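You operate a simulated robot arm through the tools that you are given. There is no shell and no other tool. Be economical: measure what you need, move in short steps, check, and stop when the job is done.

The job below is to be done with a simulated robot arm. You get a single attempt, and the scene is never put back.

TASK
Put things in order on the top of the packing table. At the end: the grey stone bookend stands on top of the brown log slice; the small teal vase stands where the sugar mill stood; the sugar mill stands where the gold brass paperweight stood; the gold brass paperweight stands where the grey stone bookend stood; whatever was shut is shut again. Leave all else as you found it, and nothing knocked over.

Only the result counts: the job must be done as asked and must still hold three seconds after the hand-in. Knocking over, shifting, dropping, spilling or breaking anything else fails it.

THE ROBOT
A 6-joint arm with a two-finger parallel gripper, fixed in place. Base frame: the origin is at the foot of the arm, x ahead of it, y to its left, z up; the work surface is at about z = 0.74. Lengths are in m, angles in rad, forces in N, time in s.
With the tool pointing down near the work surface it reaches from about 0.2 to 0.64 m from the base axis. Its first joint turns from -1.152 to 1.152 rad. Payload 2.7 kg.
The tool frame sits at the grasp point between the pads (the TCP): z along the fingers, y along the line on which they close. The tips reach 0.023 m beyond it. The gripper opens to 0.094 m. The fingers are 0.038 m wide and 0.01 m thick; the gripper's body (0.054 by 0.096 m) begins 0.039 m behind the TCP.
Orientation is that of the tool frame in the base frame, as a unit quaternion [w, x, y, z]. With the fingers straight down and closing along the base's y, the tool's x points along the base's -x, its y along +y and its z along -z.

THE INTERFACE
- The arm moves only by the tool arm_command. Its argument "moves" is text: rows parted by semicolons, each of 7 numbers parted by spaces: the turn, a rotation vector about the base's x, y, z in units of 8 degrees (1.0 is 8 degrees), then the shift along the base's x, y, z in units of 40 mm (1.0 is 40 mm), then the opening, from 0 (shut) to 1 (fully open). In form: rx ry rz x y z hand; .... A call has 1 to 20 rows; each row shifts and turns the commanded pose from where the row before left it. A call with a number of a shift or a turn outside -1 to 1 is refused whole. A row lasts 0.2 s, in which the tool goes at most 0.05 m and 0.15 rad; a call with a longer step from one row to the next is refused whole, and so is a gripper value outside its range. A pose out of reach is approached as far as the arm can. The call stops where the force on the tool passes 40 N (or 10 N more than at its start, if that is more) or the arm is blocked; 0.2 s more then pass. The fingers move at their own pace (about 0.045 m/s each) and stop on an object; they squeeze with about 22 N. The grip force told is the motor's: it shows also when the fingers shut on nothing. Time passes only in rows, and 0.2 s behind the last, so rows that do not move let the fingers close. It gives the time, the measured TCP pose, the force on the tool (base axes), the opening and the grip force at its end, in the units of the frame above (readings bear some noise).
- Cameras (640 x 400 px; columns grow to the right, rows downward): "scene" is fixed at [0.0942, -0.453, 1.4015]; the picture's right is [0.52, -0.85, 0.00], its down [-0.51, -0.31, -0.80] and it looks along [0.68, 0.42, -0.60] (base axes); focal length 350 px, centre (320, 200). "wrist" rides on the gripper at [-0.039, 0, -0.044] in the tool frame; the picture's right is [0.00, -1.00, 0.00], its down [0.97, 0.00, -0.24] and it looks along [0.24, 0.00, 0.97] (tool axes); focal length 218 px, centre (320, 200).
- capture(camera): a new picture of that camera. No time passes.
- pixel_to_xyz(camera, pixels): for up to 12 pixels [column, row] of the newest picture of that camera ("zoom" is the newest enlarged one), the place [x, y, z] in the base frame of the surface seen there, good to about 0.003 m. No time passes.
- zoom(camera, box): a new picture of the part [left, top, right, bottom] of that camera's present view, enlarged. No time passes.
- finish_job(): hands the job in; it is judged then, once.

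Go step by step. Measure first, check grasps and placings, and put right what went wrong. The budget is 80 turns and 38 pictures, counting those below and the enlarged ones. Unless the task says otherwise, let go and move clear before handing in, and close with one line.

The tools are called after "Emit:" as name(argument=value, ...) on one line, values as JSON. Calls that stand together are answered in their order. arm_command: Moves the arm, as the interface text tells. Its arguments: {"type":"object","properties":{"moves":{"type":"string"}},"required":["moves"]} The other tools are called the same way: capture (camera) takes a picture; pixel_to_xyz (camera, pixels) gives the place of the surface under pixels of a picture; zoom (camera, box) takes an enlarged picture of a part of a camera's view; finish_job () hands the job in.

At the start:

```text
time: 0.0
tool_pos: [0.4629, -0.0353, 1.092]
tool_rot: [0.001, 0.0, 1.0, 0.0]
wrist_force: [-0.5, -0.1, -0.3]
finger_gap: 0.0938
grip_force: 0.2
```

scene: 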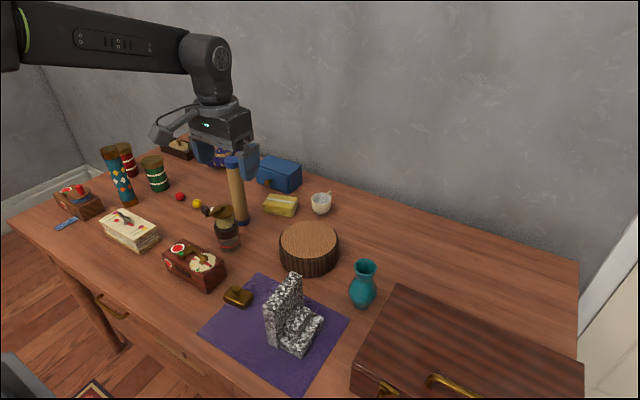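
wrist: 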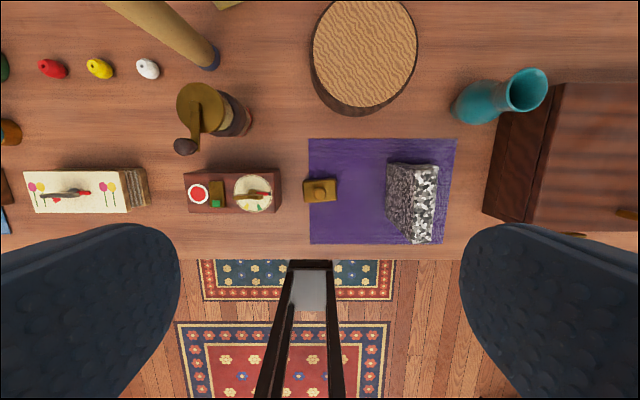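

The scene shows the bookend near (290,320), paperweight (238,297), mill (227,230), vase (363,283) and log (309,248). I'll zoom in to measure them.

Emit:
zoom(camera="scene", box=[190, 190, 390, 370])

Emit:
pixel_to_xyz(camera="wrist", pixels=[[320, 190], [364, 50], [200, 105], [235, 115], [425, 170], [430, 235], [395, 200], [480, 100], [525, 90], [350, 155], [320, 180], [186, 145]])

Emit:
pixel_to_xyz(camera="scene", pixels=[[309, 240], [238, 297], [238, 290], [295, 280], [300, 325], [320, 318], [364, 266], [363, 290], [224, 212], [228, 240], [270, 325], [285, 348]])

```text
2.22 times, centred on (290, 280) of scene
```

zoom: 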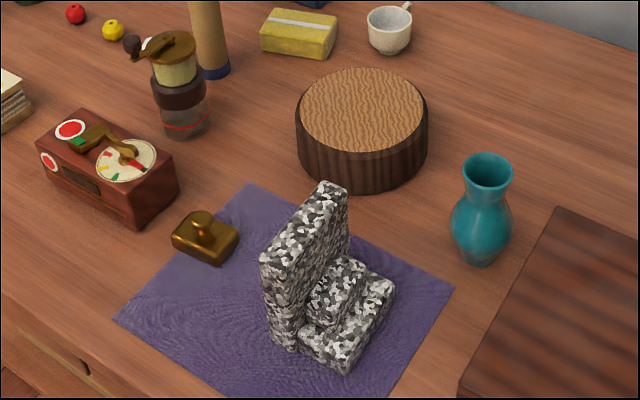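

```text
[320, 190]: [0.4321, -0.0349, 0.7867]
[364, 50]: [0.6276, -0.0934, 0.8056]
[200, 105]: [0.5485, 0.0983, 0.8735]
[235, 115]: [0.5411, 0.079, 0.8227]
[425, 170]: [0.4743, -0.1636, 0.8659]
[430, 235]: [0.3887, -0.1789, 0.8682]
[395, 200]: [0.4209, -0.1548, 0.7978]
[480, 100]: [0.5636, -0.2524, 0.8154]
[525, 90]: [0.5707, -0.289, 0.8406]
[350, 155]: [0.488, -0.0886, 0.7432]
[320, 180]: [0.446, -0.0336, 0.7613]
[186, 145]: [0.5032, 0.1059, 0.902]
```

```text
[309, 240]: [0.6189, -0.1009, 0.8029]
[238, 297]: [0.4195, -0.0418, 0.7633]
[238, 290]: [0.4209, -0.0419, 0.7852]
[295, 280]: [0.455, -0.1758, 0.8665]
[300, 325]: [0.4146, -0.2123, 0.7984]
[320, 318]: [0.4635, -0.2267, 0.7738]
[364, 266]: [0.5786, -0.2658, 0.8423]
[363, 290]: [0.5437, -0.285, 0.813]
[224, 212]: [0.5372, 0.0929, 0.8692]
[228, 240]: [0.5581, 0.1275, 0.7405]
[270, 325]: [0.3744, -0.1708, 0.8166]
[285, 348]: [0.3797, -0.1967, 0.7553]
```

Layout is clear. I'll move above the bookend for a closer look.

Emit:
arm_command(moves="0 0 0 -0.2 -0.78 -0.4 1;0 0 0 -0.2 -0.78 -0.4 1;0 0 0 -0.2 -0.78 -0.4 1;0 0 0 -0.2 -0.78 -0.4 1;0 0 0 0 0 0 1")

Emit:
capture(camera="wrist")

Emit:
pixel_to_xyz(camera="zoom", pixels=[[328, 188], [345, 196], [268, 258], [340, 275], [375, 300], [348, 350], [345, 265], [385, 285], [272, 340], [320, 225], [180, 35], [187, 95]])

```text
time: 1.2
tool_pos: [0.4317, -0.1593, 1.0269]
tool_rot: [0.0, 0.0, 1.0, 0.0]
wrist_force: [0.0, 0.1, -0.1]
finger_gap: 0.0941
grip_force: 0.1
```

```text
34 pictures are left
```

wrist: 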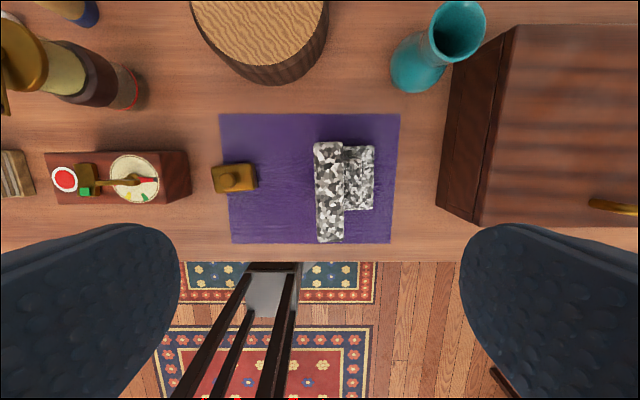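

```text
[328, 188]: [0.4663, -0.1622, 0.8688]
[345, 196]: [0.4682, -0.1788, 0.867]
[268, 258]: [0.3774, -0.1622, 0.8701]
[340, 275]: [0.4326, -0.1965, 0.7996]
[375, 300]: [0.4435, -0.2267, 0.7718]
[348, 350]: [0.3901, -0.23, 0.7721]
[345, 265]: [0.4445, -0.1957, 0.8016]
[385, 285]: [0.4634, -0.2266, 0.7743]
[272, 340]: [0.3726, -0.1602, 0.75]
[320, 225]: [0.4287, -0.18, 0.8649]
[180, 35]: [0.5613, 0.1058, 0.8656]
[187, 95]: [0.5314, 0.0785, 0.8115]
```

The bookend looks square to the base axes (plate columns 315-344, rows 141-242). I'll measure its corners, and the log and paperweight, in this view.

Emit:
pixel_to_xyz(camera="wrist", pixels=[[318, 146], [338, 146], [321, 238], [340, 238], [372, 150], [370, 206], [350, 152], [215, 170], [256, 165], [217, 190], [256, 187], [232, 181]])

Emit:
zoom(camera="wrist", box=[200, 100, 420, 260])

Emit:
pixel_to_xyz(camera="scene", pixels=[[281, 240], [337, 240], [309, 224], [309, 256], [290, 229], [328, 229], [290, 252], [328, 252]])

```text
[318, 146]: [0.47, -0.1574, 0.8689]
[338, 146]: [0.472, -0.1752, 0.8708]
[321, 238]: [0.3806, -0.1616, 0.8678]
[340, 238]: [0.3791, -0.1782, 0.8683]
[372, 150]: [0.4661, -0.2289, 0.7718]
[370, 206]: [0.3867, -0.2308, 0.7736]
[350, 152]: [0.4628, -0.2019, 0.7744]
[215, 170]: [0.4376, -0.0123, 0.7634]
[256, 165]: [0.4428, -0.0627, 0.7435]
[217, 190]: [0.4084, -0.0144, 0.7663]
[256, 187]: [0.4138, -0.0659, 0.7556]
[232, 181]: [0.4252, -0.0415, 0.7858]
```

```text
2.50 times, centred on (310, 180) of wrist
```

zoom: 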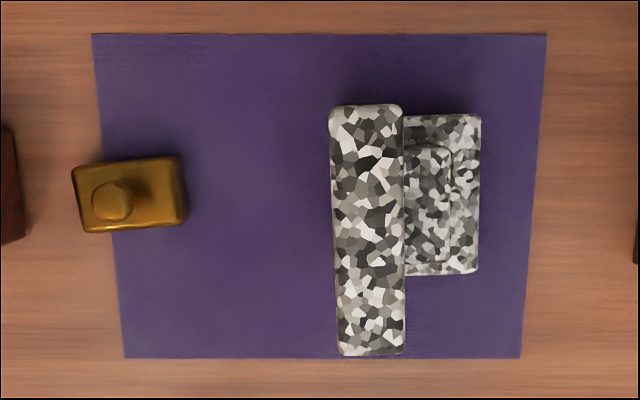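

```text
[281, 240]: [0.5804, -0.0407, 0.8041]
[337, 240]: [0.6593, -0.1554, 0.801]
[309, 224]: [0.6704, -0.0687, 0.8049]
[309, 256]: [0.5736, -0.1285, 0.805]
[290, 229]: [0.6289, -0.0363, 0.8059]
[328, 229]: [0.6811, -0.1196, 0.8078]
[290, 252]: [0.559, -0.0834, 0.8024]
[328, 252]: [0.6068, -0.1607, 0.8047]
```

The bookend plate centre is about (0.426, -0.1685), with 0.026 thickness, its top at 0.87, its lower block at 0.80 and a yaw of about +2°. The log centre is about (0.62, -0.098) with its top at 0.804. I'll descend around the plate without closing.

Emit:
arm_command(moves="0 0 0.25 -0.15 -0.23 -0.5 1;0 0 0 0 0 -0.9 1;0 0 0 0 0 -0.9 1;0 0 0 0 0 -0.9 1;0 0 0 0 0 -0.9 1;0 0 0 0 0 -0.45 1;0 0 0 0 0 0 1")

Emit:
capture(camera="scene")

Emit:
pixel_to_xyz(camera="scene", pixels=[[231, 162], [240, 220], [245, 190], [280, 205], [320, 203], [148, 165], [115, 160]])

```text
time: 2.8
tool_pos: [0.4261, -0.1679, 0.8454]
tool_rot: [0.001, -0.017, 1.0, 0.0]
wrist_force: [0.3, -0.1, -0.7]
finger_gap: 0.094
grip_force: 0.0
```

```text
32 pictures are left
```

scene: 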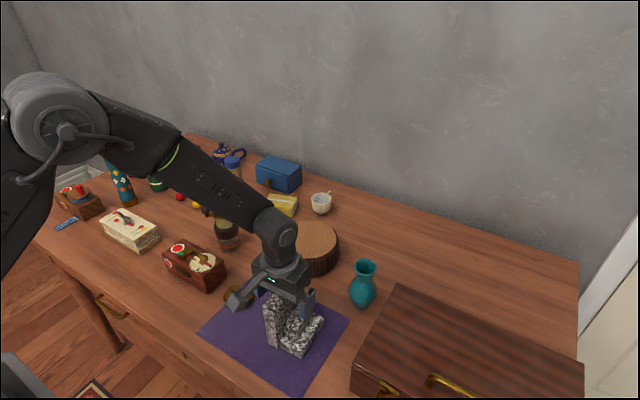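

```text
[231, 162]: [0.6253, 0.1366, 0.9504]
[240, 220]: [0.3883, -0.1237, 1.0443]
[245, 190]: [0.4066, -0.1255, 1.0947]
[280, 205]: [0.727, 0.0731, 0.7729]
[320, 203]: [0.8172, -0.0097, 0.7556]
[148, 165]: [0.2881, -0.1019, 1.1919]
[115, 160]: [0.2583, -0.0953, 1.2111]
```

The fingers straddle the plate. I'll close and lift a little.

Emit:
arm_command(moves="0 0 0 0 0 0 0;0 0 0 0 0 0 0;0 0 0 0 0 0 0;0 0 0 0 0 0 0;0 0 0 0 0 0 0;0 0 0 0 0 0 0;0 0 0 0 0 0.2 0;0 0 0 0 0 0.4 0;0 0 0 0 0 0.4 0;0 0 0 0 0 0 0")

Emit:
capture(camera="scene")

```text
time: 5.0
tool_pos: [0.4252, -0.169, 0.8854]
tool_rot: [-0.001, -0.017, 1.0, 0.0]
wrist_force: [-0.2, 0.1, -11.5]
finger_gap: 0.0279
grip_force: 22.1
```

```text
31 pictures are left
```

scene: 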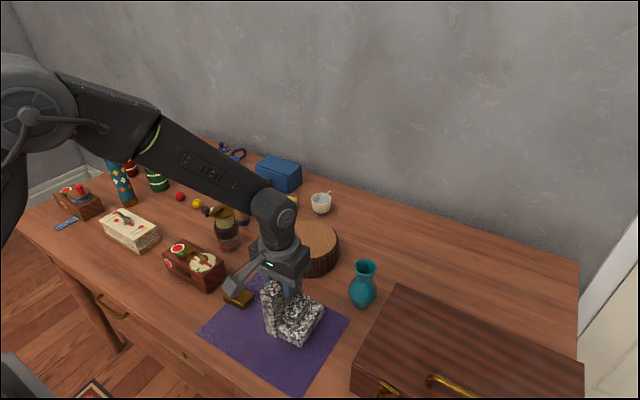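

Weight is 11.5 N and it is held upright. I'll lift and carry it over the log.

Emit:
arm_command(moves="0 0 0 0 0 0.7 0;0 0 0 0 0 0.7 0;0 0 0 0 0 0.6 0;0 0 0 0.4 0.2 0 0;0 0 0 0.8 0.4 0 0;0 0 0 0.8 0.4 0 0;0 0 0 0.8 0.4 0 0;0 0 0 0.8 0.4 0 0;0 0 0 0.8 0.4 0 0;0 0 0 0.42 0.22 0 0;0 0 0 0 0 0 0;0 0 0 0 0 0 0")

Emit:
capture(camera="scene")

```text
time: 7.6
tool_pos: [0.6177, -0.0725, 0.9658]
tool_rot: [0.0, -0.018, 1.0, 0.0]
wrist_force: [0.7, 0.0, -10.2]
finger_gap: 0.0279
grip_force: 22.1
```

```text
30 pictures are left
```

scene: 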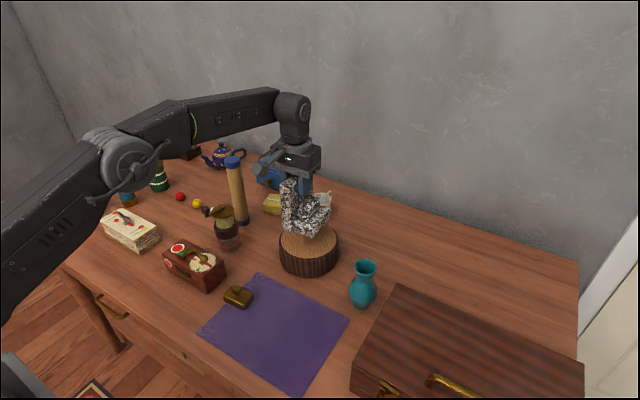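

It is over the log. I'll lower it to just above contact and then take small steps.

Emit:
arm_command(moves="0 0 0 0 0 -0.5 0;0 0 0 0 0 -0.5 0;0 0 0 0 0 -0.25 0;0 0 0 0 0 -0.1 0;0 0 0 0 0 -0.05 0;0 0 0 0 0 0 0")

```text
time: 9.0
tool_pos: [0.6184, -0.0731, 0.9096]
tool_rot: [0.0, -0.018, 1.0, 0.0]
wrist_force: [-0.1, 0.2, -10.5]
finger_gap: 0.0279
grip_force: 22.0
```

Emit:
arm_command(moves="0 0 0 0 0 -0.03 0;0 0 0 0 0 -0.03 0;0 0 0 0 0 0 0")

Emit:
zoom(camera="scene", box=[240, 160, 380, 290])

```text
time: 9.8
tool_pos: [0.618, -0.0726, 0.9091]
tool_rot: [0.001, -0.017, 1.0, 0.0]
wrist_force: [-2.1, 0.2, -7.6]
finger_gap: 0.0282
grip_force: 21.9
```

```text
3.08 times, centred on (310, 225) of scene
```

zoom: 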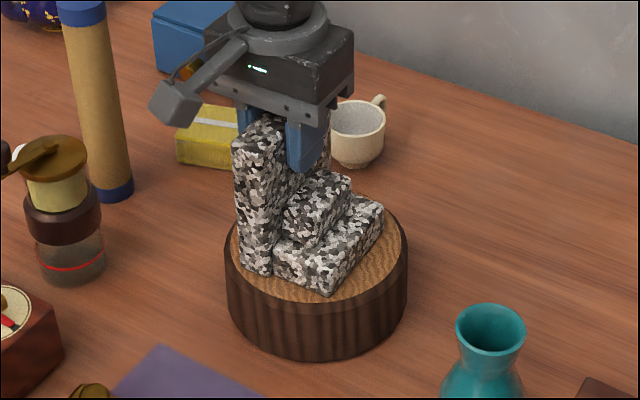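

Contact has begun, as the weight is unloading and the bookend sits wholly on the log. I'll press 2 mm, release and rise.

Emit:
arm_command(moves="0 0 0 0 0 -0.03 0;0 0 0 0 0 -0.03 0;0 0 0 0 0 0 0")

```text
time: 10.6
tool_pos: [0.619, -0.0715, 0.9079]
tool_rot: [0.002, -0.017, 1.0, -0.001]
wrist_force: [-11.5, 1.4, 15.0]
finger_gap: 0.0281
grip_force: 22.0
```

Emit:
arm_command(moves="0 0 0 0 0 0.03 0;0 0 0 0 0 0 0.45;0 0 0 0 0 0 0.6;0 0 0 0 0 0 0.6;0 0 0 0 0 0 0.6;0 0 0 0 0 0.5 0.6;0 0 0 0 0 0.9 0.6;0 0 0 0 0 0.9 0.6;0 0 0 0 0 0 1")

Emit:
capture(camera="scene")

```text
time: 12.6
tool_pos: [0.6175, -0.0722, 0.9973]
tool_rot: [0.0, -0.018, 1.0, 0.0]
wrist_force: [-0.1, 0.4, 0.7]
finger_gap: 0.0912
grip_force: 0.1
```

```text
28 pictures are left
```

scene: 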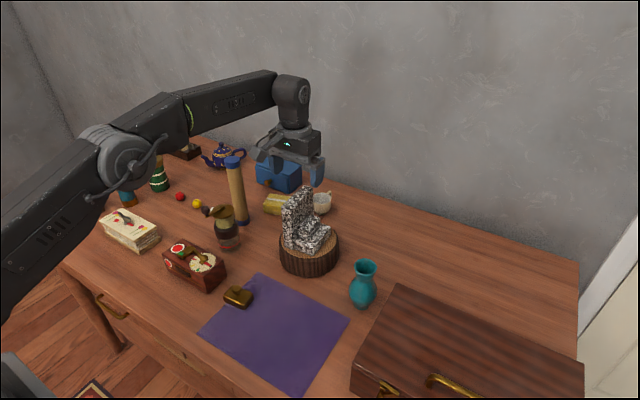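

The bookend stands on the log. Next I'll go above the paperweight for a close look.

Emit:
arm_command(moves="0 0 -0.25 -0.96 0.16 0 1;0 0 0 -0.96 0.16 0 1;0 0 0 -0.96 0.16 0 1;0 0 0 -0.96 0.16 -0.5 1;0 0 0 -0.96 0.16 -0.5 1;0 0 0 0 0 -0.5 1;0 0 0 0 0 0 1")

Emit:
zoom(camera="wrist", box=[220, 100, 420, 225])

```text
time: 14.2
tool_pos: [0.4248, -0.0398, 0.9375]
tool_rot: [0.0, 0.0, 1.0, 0.0]
wrist_force: [0.0, 0.7, 0.7]
finger_gap: 0.0937
grip_force: 0.0
```

```text
3.20 times, centred on (320, 162) of wrist
```

zoom: 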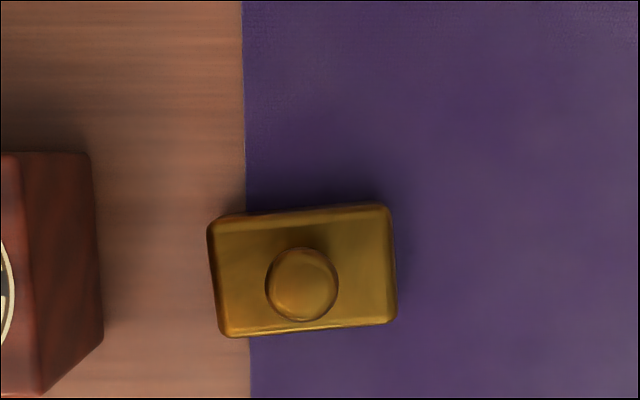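

Emit:
pixel_to_xyz(camera="zoom", pixels=[[216, 222], [383, 210], [226, 330], [390, 317], [212, 275], [394, 262], [302, 285], [240, 270], [370, 260], [95, 200], [101, 330], [420, 250]])

```text
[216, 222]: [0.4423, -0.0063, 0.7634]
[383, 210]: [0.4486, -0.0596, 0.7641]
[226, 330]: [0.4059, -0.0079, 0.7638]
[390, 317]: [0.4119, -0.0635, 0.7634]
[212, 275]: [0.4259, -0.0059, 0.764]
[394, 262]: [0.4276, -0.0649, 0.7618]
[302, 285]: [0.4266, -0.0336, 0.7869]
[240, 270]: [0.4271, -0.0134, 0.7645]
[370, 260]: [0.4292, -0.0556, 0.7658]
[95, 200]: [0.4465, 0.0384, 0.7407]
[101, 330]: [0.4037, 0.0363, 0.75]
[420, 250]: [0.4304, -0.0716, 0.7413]
```

The paperweight is centred at (0.427, -0.034), about 0.058 × 0.038, with a yaw of about +0.08. I'll descend with matching yaw and grip.

Emit:
arm_command(moves="0 0 0.57 0.06 0.14 -0.5 1;0 0 0 0 0 -0.9 1;0 0 0 0 0 -0.9 1;0 0 0 0 0 -0.9 1;0 0 0 0 0 -0.7 1;0 0 0 0 0 -0.32 1;0 0 0 0 0 0 1")

Emit:
capture(camera="wrist")

```text
time: 15.8
tool_pos: [0.4271, -0.0338, 0.77]
tool_rot: [0.002, -0.04, 0.999, -0.001]
wrist_force: [0.2, -0.7, 0.4]
finger_gap: 0.0939
grip_force: 0.0
```

```text
26 pictures are left
```

wrist: 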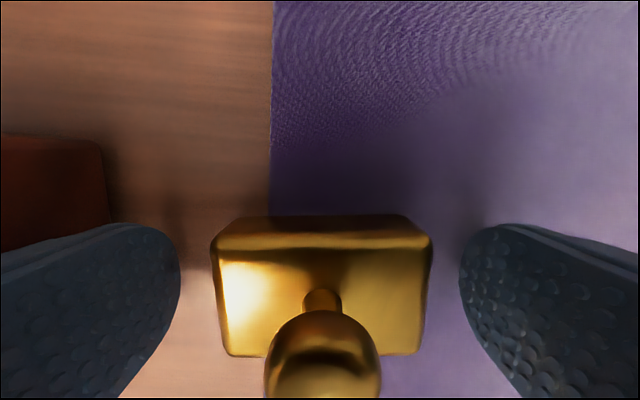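

It is well centred, so I'll close and lift.

Emit:
arm_command(moves="0 0 0 0 0 0 0;0 0 0 0 0 0 0;0 0 0 0 0 0 0;0 0 0 0 0 0 0;0 0 0 0 0 0 0;0 0 0 0 0 0.2 0;0 0 0 0 0 0.5 0;0 0 0 0 0 0.5 0;0 0 0 0 0 0 0")

Emit:
capture(camera="scene")

```text
time: 17.8
tool_pos: [0.4291, -0.035, 0.8184]
tool_rot: [0.0, -0.041, 0.999, 0.0]
wrist_force: [-0.2, 0.1, -4.0]
finger_gap: 0.0598
grip_force: 22.3
```

```text
25 pictures are left
```

scene: 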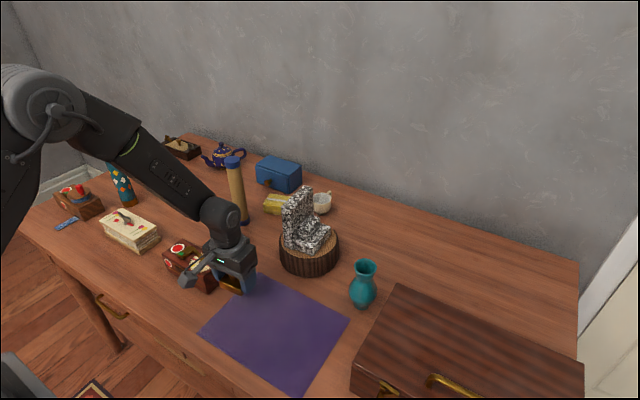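

It is held (4 N). I'll carry it to the bookend's former footprint centre (0.425, -0.193).

Emit:
arm_command(moves="0 0 0 0 -0.5 0 0;0 0 0 0 -0.86 0 0;0 0 0 -0.1 -0.86 0 0;0 0 0 0 -0.86 0 0;0 0 0 0 -0.86 0 0;0 0 0 0 0 -0.4 0;0 0 0 0 0 -0.5 0;0 0 0 0 0 -0.2 0;0 0 0 0 0 -0.05 0;0 0 0 0 0 0 0")

```text
time: 20.0
tool_pos: [0.4245, -0.1905, 0.7716]
tool_rot: [0.0, -0.039, 0.999, 0.001]
wrist_force: [-0.2, -0.1, -4.8]
finger_gap: 0.0597
grip_force: 22.0
```

Emit:
arm_command(moves="0 0 0 0 -0.05 -0.03 0;0 0 0 0 0 -0.03 0;0 0 0 0 0 0 0")

```text
time: 20.8
tool_pos: [0.4239, -0.1941, 0.7703]
tool_rot: [0.001, -0.04, 0.999, 0.0]
wrist_force: [-3.7, 3.4, 10.0]
finger_gap: 0.0599
grip_force: 22.5
```

It is in contact (+10 N), so I'll release and rise.

Emit:
arm_command(moves="0 0 0 0 0 0.03 0;0 0 0 0 0 0 0.8;0 0 0 0 0 0 0.95;0 0 0 0 0 0 0.95;0 0 0 0 0 0.5 0.95;0 0 0 0 0 0.9 0.95;0 0 0 0 0 0.9 0.95;0 0 0 0 0 0.9 1;0 0 0 0 0 0.9 1;0 0 0 0 0 0 1")

Emit:
capture(camera="wrist")

Emit:
zoom(camera="scene", box=[160, 150, 360, 275])

```text
time: 23.0
tool_pos: [0.4242, -0.1936, 0.9351]
tool_rot: [0.0, -0.04, 0.999, 0.0]
wrist_force: [-0.3, 0.0, 0.0]
finger_gap: 0.0941
grip_force: 0.2
```

```text
24 pictures are left
```

wrist: 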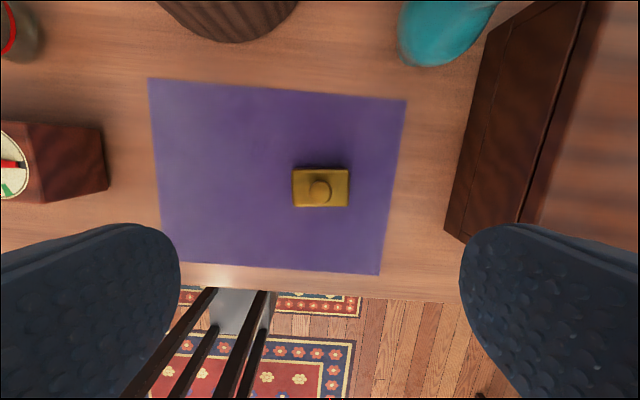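

```text
3.20 times, centred on (260, 212) of scene
```

zoom: 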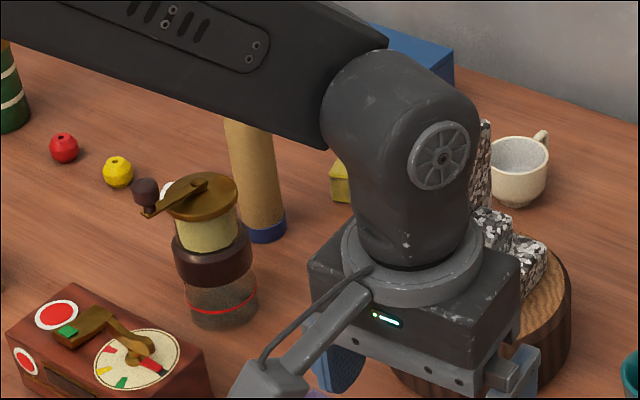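

The paperweight sits on the mat well. Now I'll go above the mill (gold cap at zoom (200,195), crank knob at (146,190)).

Emit:
pixel_to_xyz(camera="zoom", pixels=[[146, 190], [205, 190], [172, 200], [232, 190], [205, 230], [210, 262], [180, 255], [245, 250], [222, 305], [192, 290], [254, 285], [225, 318]])

Emit:
arm_command(moves="0 0 -0.57 0 0 1 1;0 0 0 0 0 1 1;0 0 0 0 0 1 1;0 0 0 0.35 0.9 0.2 1;0 0 0 0.35 0.9 0 1;0 0 0 0.35 0.9 0 1;0 0 0 0.35 0.9 0 1;0 0 0 0.35 0.9 0 1;0 0 0 0.35 0.9 0 1;0 0 0 0.35 0.9 0 1;0 0 0 0.35 0.7 0 1;0 0 0 0 0 0 1")

Emit:
capture(camera="wrist")

```text
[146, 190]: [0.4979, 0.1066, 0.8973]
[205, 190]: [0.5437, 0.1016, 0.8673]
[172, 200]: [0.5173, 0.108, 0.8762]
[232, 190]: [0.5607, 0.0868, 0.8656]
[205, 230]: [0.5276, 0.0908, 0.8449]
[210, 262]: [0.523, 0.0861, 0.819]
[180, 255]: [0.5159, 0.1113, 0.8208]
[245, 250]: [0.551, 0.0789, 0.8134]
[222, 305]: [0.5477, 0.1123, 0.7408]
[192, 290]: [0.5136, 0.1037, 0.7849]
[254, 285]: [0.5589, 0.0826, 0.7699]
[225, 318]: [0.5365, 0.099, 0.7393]
```

```text
time: 25.6
tool_pos: [0.5347, 0.0869, 1.0623]
tool_rot: [0.001, -0.001, 1.0, 0.001]
wrist_force: [-0.1, 0.1, -0.1]
finger_gap: 0.0942
grip_force: 0.1
```

```text
22 pictures are left
```

wrist: 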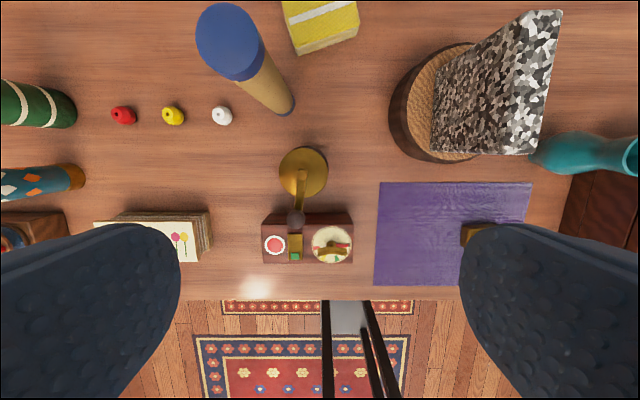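

The cap is at (303,173), with the crank pointing toward -x (knob at (296,219)). I'll zoom to find the axis.

Emit:
zoom(camera="wrist", box=[240, 130, 368, 230])

Emit:
pixel_to_xyz(camera="wrist", pixels=[[282, 172], [325, 170], [305, 150], [310, 192], [290, 155], [320, 155], [300, 185], [296, 219], [302, 168], [270, 235], [240, 90], [290, 105]])

```text
4.00 times, centred on (304, 180) of wrist
```

zoom: 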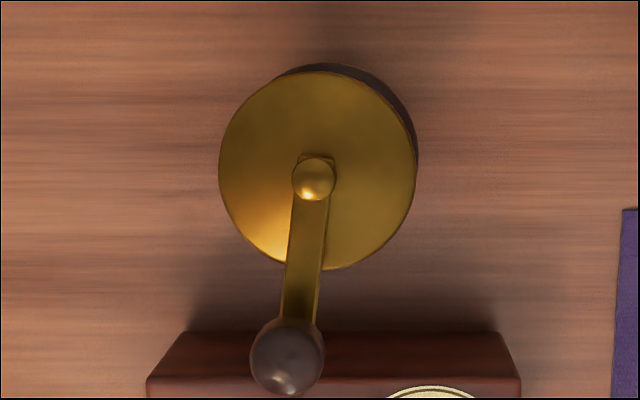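

```text
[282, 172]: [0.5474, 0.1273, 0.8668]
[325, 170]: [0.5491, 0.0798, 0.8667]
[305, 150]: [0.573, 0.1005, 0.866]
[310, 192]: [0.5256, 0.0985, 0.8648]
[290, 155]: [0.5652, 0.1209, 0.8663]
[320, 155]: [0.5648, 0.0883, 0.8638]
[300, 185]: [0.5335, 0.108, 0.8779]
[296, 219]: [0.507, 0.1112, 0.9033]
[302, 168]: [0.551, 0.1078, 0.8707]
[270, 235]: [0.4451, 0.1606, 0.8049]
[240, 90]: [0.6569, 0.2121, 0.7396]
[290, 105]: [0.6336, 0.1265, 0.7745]
```

The mill axis is about (0.548, 0.104), with a cap radius of 0.027 at z 0.866. I'll check the hub and crank heights before choosing a grip depth.

Emit:
pixel_to_xyz(camera="zoom", pixels=[[313, 175], [316, 185], [308, 220], [300, 300], [288, 345], [285, 375], [395, 95], [412, 140], [370, 75], [222, 168], [412, 168], [317, 75]])

Emit:
zoom(camera="scene", box=[190, 190, 270, 260])

```text
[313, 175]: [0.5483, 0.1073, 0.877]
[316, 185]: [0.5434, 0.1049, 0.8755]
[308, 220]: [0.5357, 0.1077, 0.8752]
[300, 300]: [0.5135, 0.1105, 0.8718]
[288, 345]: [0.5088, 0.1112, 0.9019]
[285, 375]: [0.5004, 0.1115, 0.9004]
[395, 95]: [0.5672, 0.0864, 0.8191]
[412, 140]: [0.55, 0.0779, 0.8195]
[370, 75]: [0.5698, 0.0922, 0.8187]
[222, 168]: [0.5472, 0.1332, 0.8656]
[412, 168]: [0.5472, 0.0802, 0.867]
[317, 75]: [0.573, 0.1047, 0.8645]
```

```text
5.71 times, centred on (230, 225) of scene
```

zoom: 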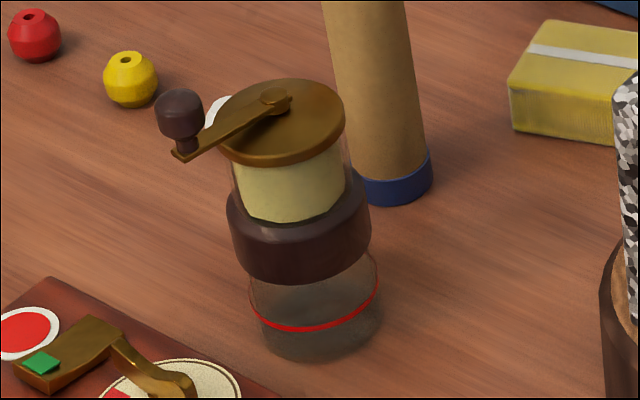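

The hopper is glass under the cap, so gripping at TCP z≈0.848 holds hopper and cap. First I'll check the tube's clearance on the +x side.

Emit:
pixel_to_xyz(camera="wrist", pixels=[[200, 40], [260, 45], [225, 8], [236, 78], [230, 43], [250, 90], [270, 95], [280, 112], [285, 85]])

```text
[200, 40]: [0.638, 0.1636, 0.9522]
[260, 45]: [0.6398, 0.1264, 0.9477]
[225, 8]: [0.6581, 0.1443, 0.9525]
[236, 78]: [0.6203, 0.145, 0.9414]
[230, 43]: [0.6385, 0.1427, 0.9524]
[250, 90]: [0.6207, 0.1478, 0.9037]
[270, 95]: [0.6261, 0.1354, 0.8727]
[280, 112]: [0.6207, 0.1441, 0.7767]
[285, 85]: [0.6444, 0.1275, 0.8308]
```

The tube axis is (0.639, 0.145), which leaves enough clearance. I'll descend over the mill.

Emit:
arm_command(moves="0 0 0 0.325 0.43 -0.3 1;0 0 0 0 0 -0.9 1;0 0 0 0 0 -0.9 1;0 0 0 0 0 -0.9 1;0 0 0 0 0 -0.9 1;0 0 0 0 0 -0.5 1;0 0 0 0 0 -0.4 1;0 0 0 0 0 0 1")

Emit:
zoom(camera="scene", box=[160, 130, 320, 260])

Emit:
capture(camera="wrist")

```text
time: 27.4
tool_pos: [0.5484, 0.1011, 0.871]
tool_rot: [0.001, -0.001, 1.0, 0.0]
wrist_force: [-0.3, 0.3, -0.4]
finger_gap: 0.0941
grip_force: 0.2
```

```text
3.08 times, centred on (240, 195) of scene
```

zoom: 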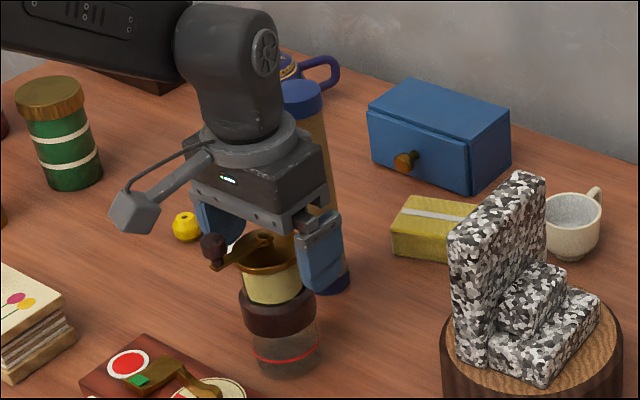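

```text
18 pictures are left
```

wrist: 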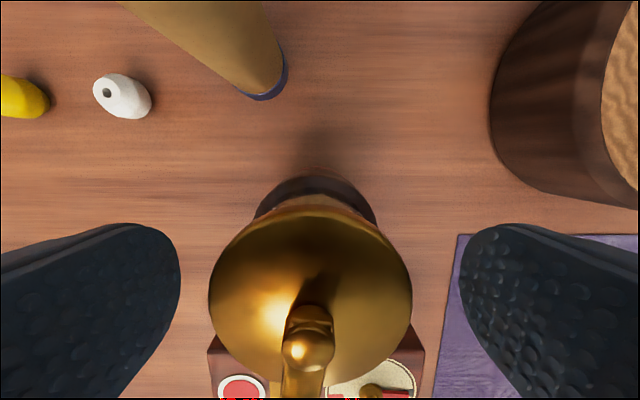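

The cap is 2.5 mm toward +y, so I'll correct, go down to about 0.848, close and test-lift.

Emit:
arm_command(moves="0 0 0 0 0.06 -0.3 1;0 0 0 0 0 -0.27 1;0 0 0 0 0 0 1;0 0 0 0 0 0 0.3;0 0 0 0 0 0 0.3;0 0 0 0 0 0 0.3;0 0 0 0 0 0 0.3;0 0 0 0 0 0 0.3;0 0 0 0 0 0 0.3")

```text
time: 29.4
tool_pos: [0.5498, 0.1061, 0.8474]
tool_rot: [0.0, 0.001, 1.0, 0.0]
wrist_force: [-0.2, -0.8, -0.2]
finger_gap: 0.0531
grip_force: 21.9
```

It is gripped at 0.053. I'll lift 2 cm and check that the whole mill rises.

Emit:
arm_command(moves="0 0 0 0 0 0.1 0;0 0 0 0 0 0.2 0;0 0 0 0 0 0.3 0;0 0 0 0 0 0 0")

Emit:
zoom(camera="scene", box=[160, 130, 320, 260])

```text
time: 30.4
tool_pos: [0.5485, 0.1056, 0.8712]
tool_rot: [0.0, 0.0, 1.0, 0.0]
wrist_force: [0.2, 0.6, -3.8]
finger_gap: 0.0533
grip_force: 21.6
```

```text
3.08 times, centred on (240, 195) of scene
```

zoom: 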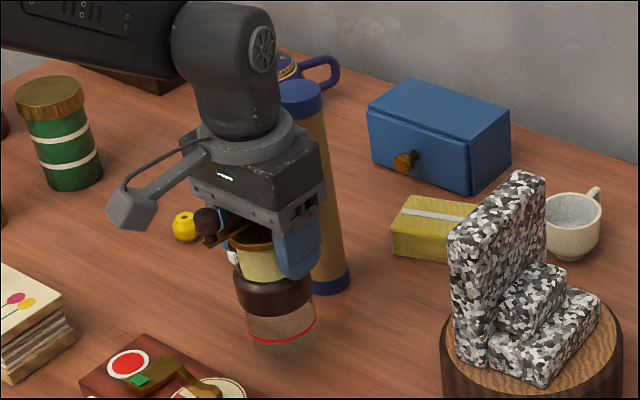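

The whole mill rises (3.8 N). I'll carry it to (0.427, -0.034).

Emit:
arm_command(moves="0 0 0 0 0 0.7 0;0 0 0 0 0 0.7 0;0 0 0 0 0 0.7 0;0 0 0 -0.25 -0.3 0 0;0 0 0 -0.58 -0.65 0 0;0 0 0 -0.58 -0.65 0 0;0 0 0 -0.58 -0.65 0 0;0 0 0 -0.58 -0.65 0 0;0 0 0 -0.45 -0.58 0 0;0 0 0 0 0 0 0;0 0 0 0 0 -0.6 0;0 0 0 0 0 -0.6 0;0 0 0 0 0 -0.6 0;0 0 0 0 0 -0.4 0;0 0 0 0 0 0 0")

Emit:
capture(camera="scene")

```text
time: 33.6
tool_pos: [0.4291, -0.0332, 0.8668]
tool_rot: [0.0, 0.0, 1.0, 0.0]
wrist_force: [-0.6, -0.1, -4.5]
finger_gap: 0.0529
grip_force: 22.1
```

```text
16 pictures are left
```

scene: 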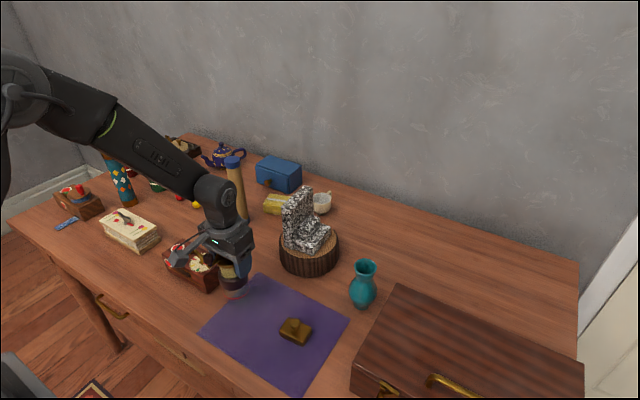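

It is positioned over the spot. I'll lower it gently to contact.

Emit:
arm_command(moves="0 0 0 -0.04 0 -0.2 0;0 0 0 0 0 -0.2 0;0 0 0 0 0 -0.05 0;0 0 0 0 0 -0.03 0;0 0 0 0 0 0 0")

```text
time: 34.8
tool_pos: [0.4274, -0.0335, 0.8495]
tool_rot: [0.002, -0.001, 1.0, 0.001]
wrist_force: [-5.4, 1.6, 14.7]
finger_gap: 0.0533
grip_force: 21.9
```

It is in contact. I'll relieve 1 mm, release gently and rise.

Emit:
arm_command(moves="0 0 0 0 0 0.03 0;0 0 0 0 0 0 0;0 0 0 0 0 0 0.7;0 0 0 0 0 0 0.9;0 0 0 0 0 0 1;0 0 0 0 0 0 1;0 0 0 0 0 0.4 1;0 0 0 0 0 0.9 1;0 0 0 0 0 0.9 1;0 0 0 0 0 0.9 1;0 0 0 0 0 0.9 1;0 0 0 0 0 0 1")

Emit:
capture(camera="wrist")

Emit:
zoom(camera="scene", box=[190, 200, 400, 340])

```text
time: 37.4
tool_pos: [0.4262, -0.0337, 1.0102]
tool_rot: [-0.001, 0.001, 1.0, 0.0]
wrist_force: [-0.3, -1.0, 0.1]
finger_gap: 0.094
grip_force: 0.1
```

```text
15 pictures are left
```

wrist: 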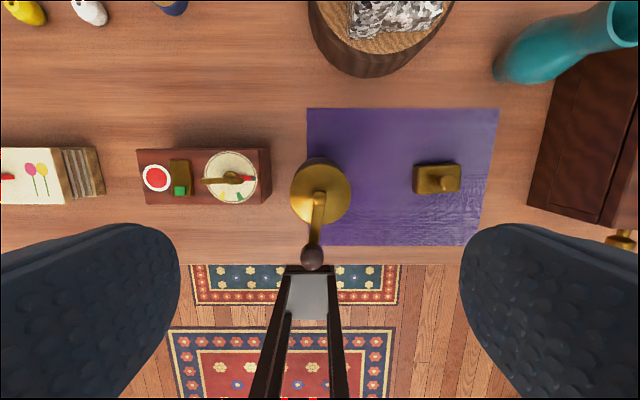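

```text
2.86 times, centred on (295, 270) of scene
```

zoom: 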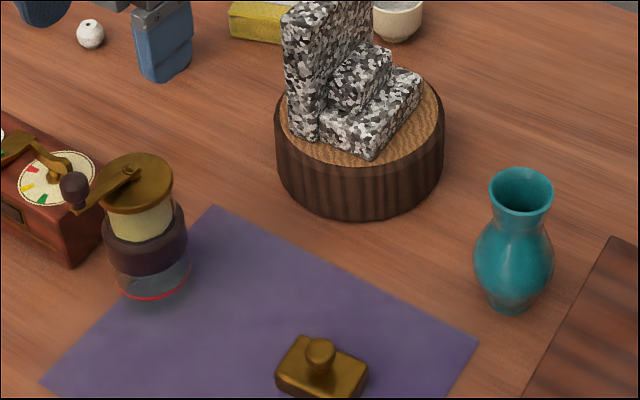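

The mill stands upright. Now I'll measure the vase (zoom rim at (522,190), belly (513,262), foot (507,305)) and move above it.

Emit:
pixel_to_xyz(camera="zoom", pixels=[[492, 188], [552, 188], [522, 172], [522, 213], [478, 262], [548, 262], [513, 265], [507, 308], [500, 225], [535, 228], [620, 260], [600, 250]])

Emit:
arm_command(moves="0 0 0 0 0 0.6 1;0 0 0 0.5 -0.9 0 1;0 0 0 0.5 -0.9 0 1;0 0 0 0.5 -0.9 0 1;0 0 0 0.5 -0.9 0 1;0 0 0 0.5 -0.9 0 1;0 0 0 0.5 -0.9 0 1;0 0 0 0 -0.5 0 1;0 0 0 0 0 0 1")

Emit:
capture(camera="wrist")

```text
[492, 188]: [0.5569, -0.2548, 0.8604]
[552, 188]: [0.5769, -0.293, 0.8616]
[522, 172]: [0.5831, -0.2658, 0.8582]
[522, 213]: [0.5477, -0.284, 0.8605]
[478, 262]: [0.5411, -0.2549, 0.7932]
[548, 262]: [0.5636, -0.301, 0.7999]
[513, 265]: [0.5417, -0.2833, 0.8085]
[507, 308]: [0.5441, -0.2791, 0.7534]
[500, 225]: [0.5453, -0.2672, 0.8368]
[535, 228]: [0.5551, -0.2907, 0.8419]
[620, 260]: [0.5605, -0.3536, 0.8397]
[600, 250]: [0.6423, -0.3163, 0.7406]
```

```text
time: 39.4
tool_pos: [0.5465, -0.2697, 1.0342]
tool_rot: [0.0, 0.0, 1.0, -0.001]
wrist_force: [0.0, -0.3, 0.6]
finger_gap: 0.0941
grip_force: 0.1
```

```text
13 pictures are left
```

wrist: 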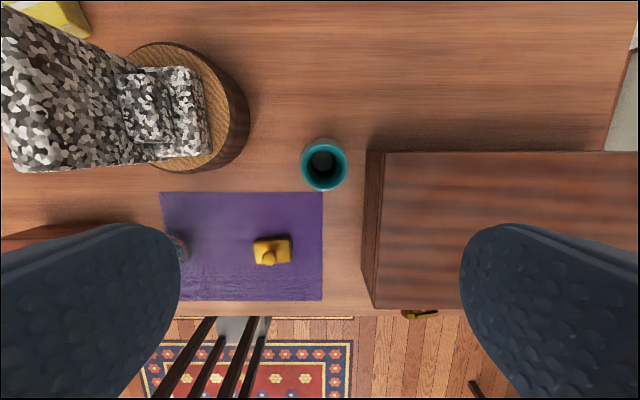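

The rim is at (324,164), and the case edge is around column 367-385. I'll measure the rim and case edge precisely.

Emit:
zoom(camera="wrist", box=[270, 120, 398, 200])

Emit:
pixel_to_xyz(camera="wrist", pixels=[[303, 165], [345, 165], [324, 145], [324, 187], [324, 163], [388, 160], [386, 180], [384, 200], [368, 160], [372, 175]])

```text
5.00 times, centred on (334, 160) of wrist
```

zoom: 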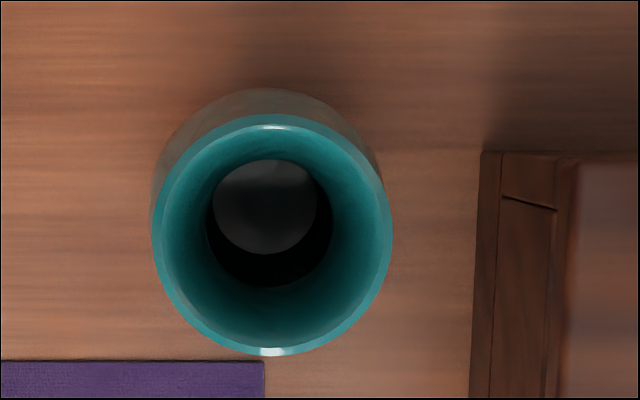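

```text
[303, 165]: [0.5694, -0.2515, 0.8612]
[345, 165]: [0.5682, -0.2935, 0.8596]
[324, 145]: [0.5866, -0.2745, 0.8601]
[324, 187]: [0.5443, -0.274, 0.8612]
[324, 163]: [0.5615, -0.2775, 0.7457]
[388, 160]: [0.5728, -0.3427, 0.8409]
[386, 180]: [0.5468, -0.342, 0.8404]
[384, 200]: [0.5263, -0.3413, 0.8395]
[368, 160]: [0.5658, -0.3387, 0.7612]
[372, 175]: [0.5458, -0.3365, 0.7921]
```

The vase axis is (0.565, -0.273), rim diameter 0.048 at z 0.861, and the case edge is at y -0.337. I'll descend part-open, close on the rim and neck, and test-lift.

Emit:
arm_command(moves="0 0 0 0.455 -0.08 -0.3 0.8;0 0 0 0 0 -0.9 0.8;0 0 0 0 0 -0.9 0.8;0 0 0 0 0 -0.9 0.8;0 0 0 0 0 -0.8 0.8;0 0 0 0 0 0 0.8")

Emit:
capture(camera="wrist")

```text
time: 40.8
tool_pos: [0.5664, -0.2707, 0.8813]
tool_rot: [0.0, -0.001, 1.0, -0.001]
wrist_force: [0.7, -0.9, 0.4]
finger_gap: 0.0751
grip_force: 0.1
```

```text
11 pictures are left
```

wrist: 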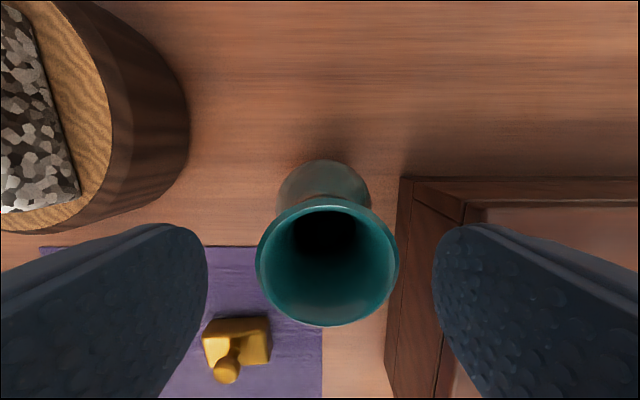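

The vase is 2.3 mm toward -y. I'll correct, lower to 0.850, close and lift 2 cm.

Emit:
arm_command(moves="0 0 0 -0.04 -0.06 -0.4 0.8;0 0 0 0 0 -0.38 0.8;0 0 0 0 0 0 0.8;0 0 0 0 0 0 0.3;0 0 0 0 0 0 0.3;0 0 0 0 0 0 0.3;0 0 0 0 0 0 0.3;0 0 0 0 0 0 0.3;0 0 0 0 0 0.1 0.3;0 0 0 0 0 0.2 0.3;0 0 0 0 0 0.2 0.3;0 0 0 0 0 0 0.3")

Emit:
zoom(camera="scene", box=[280, 180, 440, 310])

```text
time: 43.4
tool_pos: [0.5622, -0.2755, 0.8701]
tool_rot: [0.001, 0.0, 1.0, 0.0]
wrist_force: [0.6, 0.1, -1.8]
finger_gap: 0.0466
grip_force: 21.8
```

```text
3.08 times, centred on (360, 245) of scene
```

zoom: 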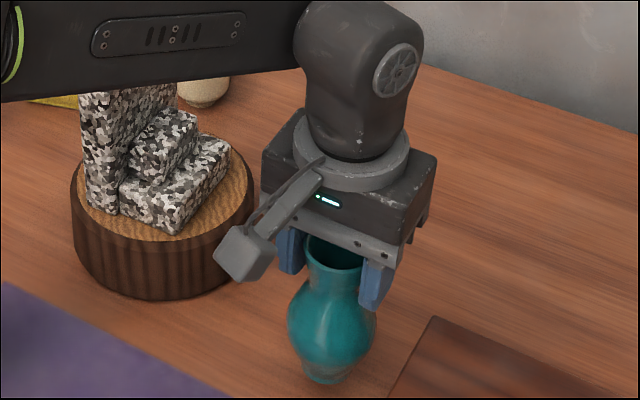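

The vase is held (1.8 N). I'll lift high and carry it via x≈0.50 to above the mill's old spot.

Emit:
arm_command(moves="0 0 0 0 0 0.6 0.3;0 0 0 0 0 0.8 0.3;0 0 0 -0.3 0 0.8 0.3;0 0 0 -0.4 0 0.8 0.3;0 0 0 -0.4 0 0.8 0.3;0 0 0 -0.4 0 0.8 0.3;0 0 0 0 0.5 0.2 0.3;0 0 0 0 0.85 0 0.3;0 0 0 0 0.85 0 0.3;0 0 0 0 0.85 0 0.3;0 0 0 0 0.85 0 0.3;0 0 0 0 0.85 0 0.3;0 0 0 0 0.85 0 0.3;0 0 0 0 0.85 0 0.3;0 0 0 0.3 0.85 0 0.3;0 0 0 0.4 0.85 0 0.3;0 0 0 0.4 0.85 0 0.3;0 0 0 0 0.4 0 0.3;0 0 0 0 0 0 0.3")

Emit:
capture(camera="scene")

```text
time: 47.4
tool_pos: [0.5486, 0.1028, 1.0626]
tool_rot: [0.001, 0.0, 1.0, 0.0]
wrist_force: [0.2, 0.7, -2.5]
finger_gap: 0.0469
grip_force: 22.4
```

```text
9 pictures are left
```

scene: 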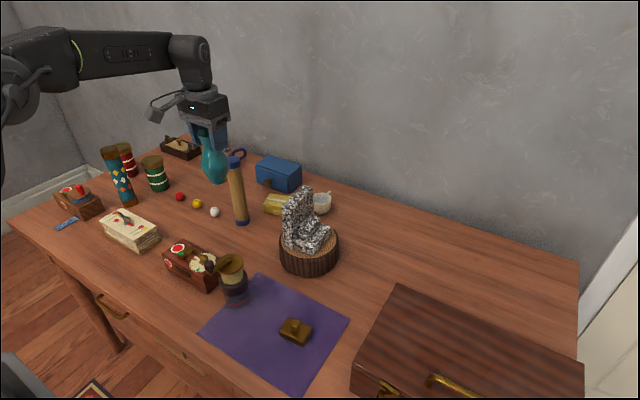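

It is above the spot at (0.5486, 0.1028), so I'll lower it.

Emit:
arm_command(moves="0 0 0 -0.02 0.03 -0.6 0.3;0 0 0 0 0 -0.9 0.3;0 0 0 0 0 -0.9 0.3;0 0 0 0 0 -0.9 0.3;0 0 0 0 0 -0.9 0.3;0 0 0 0 0 -0.5 0.3;0 0 0 0 0 -0.3 0.3;0 0 0 0 0 0 0.3")

Emit:
zoom(camera="scene", box=[160, 130, 320, 260])

```text
time: 49.2
tool_pos: [0.5459, 0.1008, 0.8626]
tool_rot: [0.002, 0.0, 1.0, 0.0]
wrist_force: [0.1, 0.4, -1.9]
finger_gap: 0.0467
grip_force: 22.6
```

```text
3.08 times, centred on (240, 195) of scene
```

zoom: 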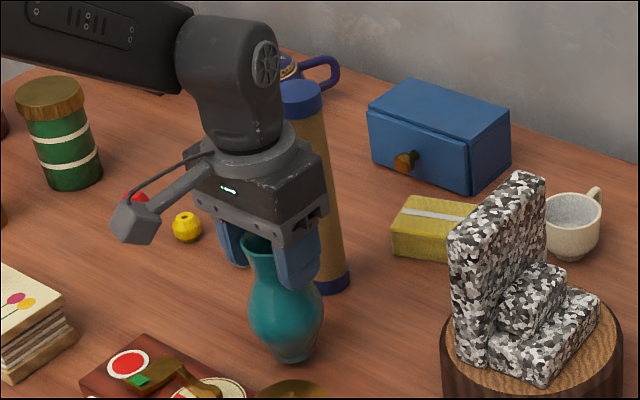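

It is upright, about 1 cm above the table. I'll take the last small steps to contact.

Emit:
arm_command(moves="0 0 0 0.02 0.06 -0.1 0.3;0 0 0 0 0 -0.1 0.3;0 0 0 0 0 -0.05 0.3;0 0 0 0 0 -0.03 0.3;0 0 0 0 0 0 0.3")

```text
time: 50.4
tool_pos: [0.5473, 0.1041, 0.8511]
tool_rot: [0.001, 0.0, 1.0, 0.0]
wrist_force: [-0.7, -0.3, -2.2]
finger_gap: 0.0466
grip_force: 22.2
```

Emit:
arm_command(moves="0 0 0 0 0 -0.03 0.3;0 0 0 0 0 -0.03 0.3;0 0 0 0 0 0 0.3")

```text
time: 51.2
tool_pos: [0.5482, 0.1042, 0.8488]
tool_rot: [0.002, 0.0, 1.0, -0.001]
wrist_force: [-3.7, -0.1, 10.7]
finger_gap: 0.0471
grip_force: 22.7
```

It is in contact. I'll relieve, release and rise straight up.

Emit:
arm_command(moves="0 0 0 0 0 0.03 0.3;0 0 0 0 0 0 0.3;0 0 0 0 0 0 0.7;0 0 0 0 0 0 0.8;0 0 0 0 0 0 0.8;0 0 0 0 0 0.4 0.8;0 0 0 0 0 0.9 0.8;0 0 0 0 0 0.9 0.8;0 0 0 0 0 0.9 0.8;0 0 0 0 0 0.9 0.8;0 0 0 0 0 0.9 0.8;0 0 0 -1 0 0.5 0.8;0 0 0 -1 0 0.5 0.8;0 0 0 0 0 0 0.8")

Emit:
capture(camera="scene")

Emit:
capture(camera="wrist")

```text
time: 54.2
tool_pos: [0.4656, 0.1045, 1.0853]
tool_rot: [0.0, 0.001, 1.0, -0.001]
wrist_force: [0.0, -0.1, 0.0]
finger_gap: 0.0752
grip_force: 0.1
```

```text
7 pictures are left
```

scene: 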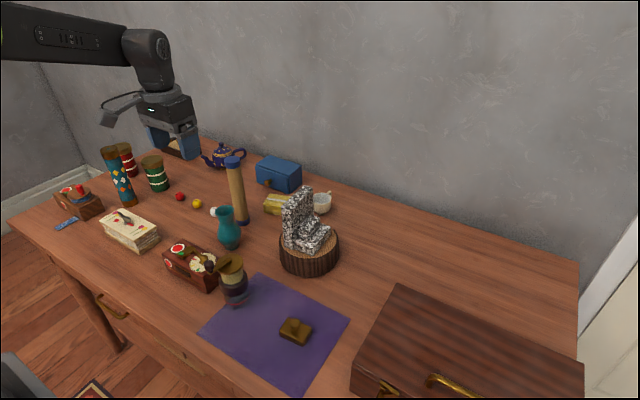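

```text
6 pictures are left
```

wrist: 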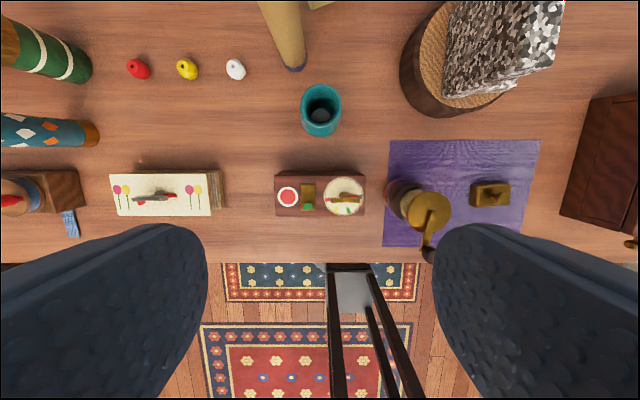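

All four items are upright and the others are untouched. I'll do a quick position check on the final spots.

Emit:
pixel_to_xyz(camera="wrist", pixels=[[302, 108], [339, 108], [322, 87], [320, 132], [408, 212], [449, 212], [430, 193], [491, 186], [472, 193], [510, 193], [490, 205], [490, 184]])

```text
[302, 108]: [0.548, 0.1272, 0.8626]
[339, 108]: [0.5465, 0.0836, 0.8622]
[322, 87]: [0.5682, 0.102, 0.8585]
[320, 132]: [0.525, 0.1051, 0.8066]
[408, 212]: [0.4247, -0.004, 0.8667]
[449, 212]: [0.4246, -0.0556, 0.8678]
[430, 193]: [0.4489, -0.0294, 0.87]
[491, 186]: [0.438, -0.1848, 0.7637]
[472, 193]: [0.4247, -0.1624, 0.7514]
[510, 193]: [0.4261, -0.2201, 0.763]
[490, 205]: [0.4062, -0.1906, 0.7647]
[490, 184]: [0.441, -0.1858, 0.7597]
```

Everything checks out: vase near (0.547, 0.104), mill near (0.426, -0.031), paperweight near (0.425, -0.192), and the bookend on the log. The gripper is clear, so I'm handing in.

Emit:
finish_job()

```text
The job is handed in.
```

The job is handed in: the bookend is on the log slice, and the vase, sugar mill and paperweight stand within a few millimetres of the spots you named. Nothing was knocked over, nothing had to be opened, and the last pictures show everything else where it was.
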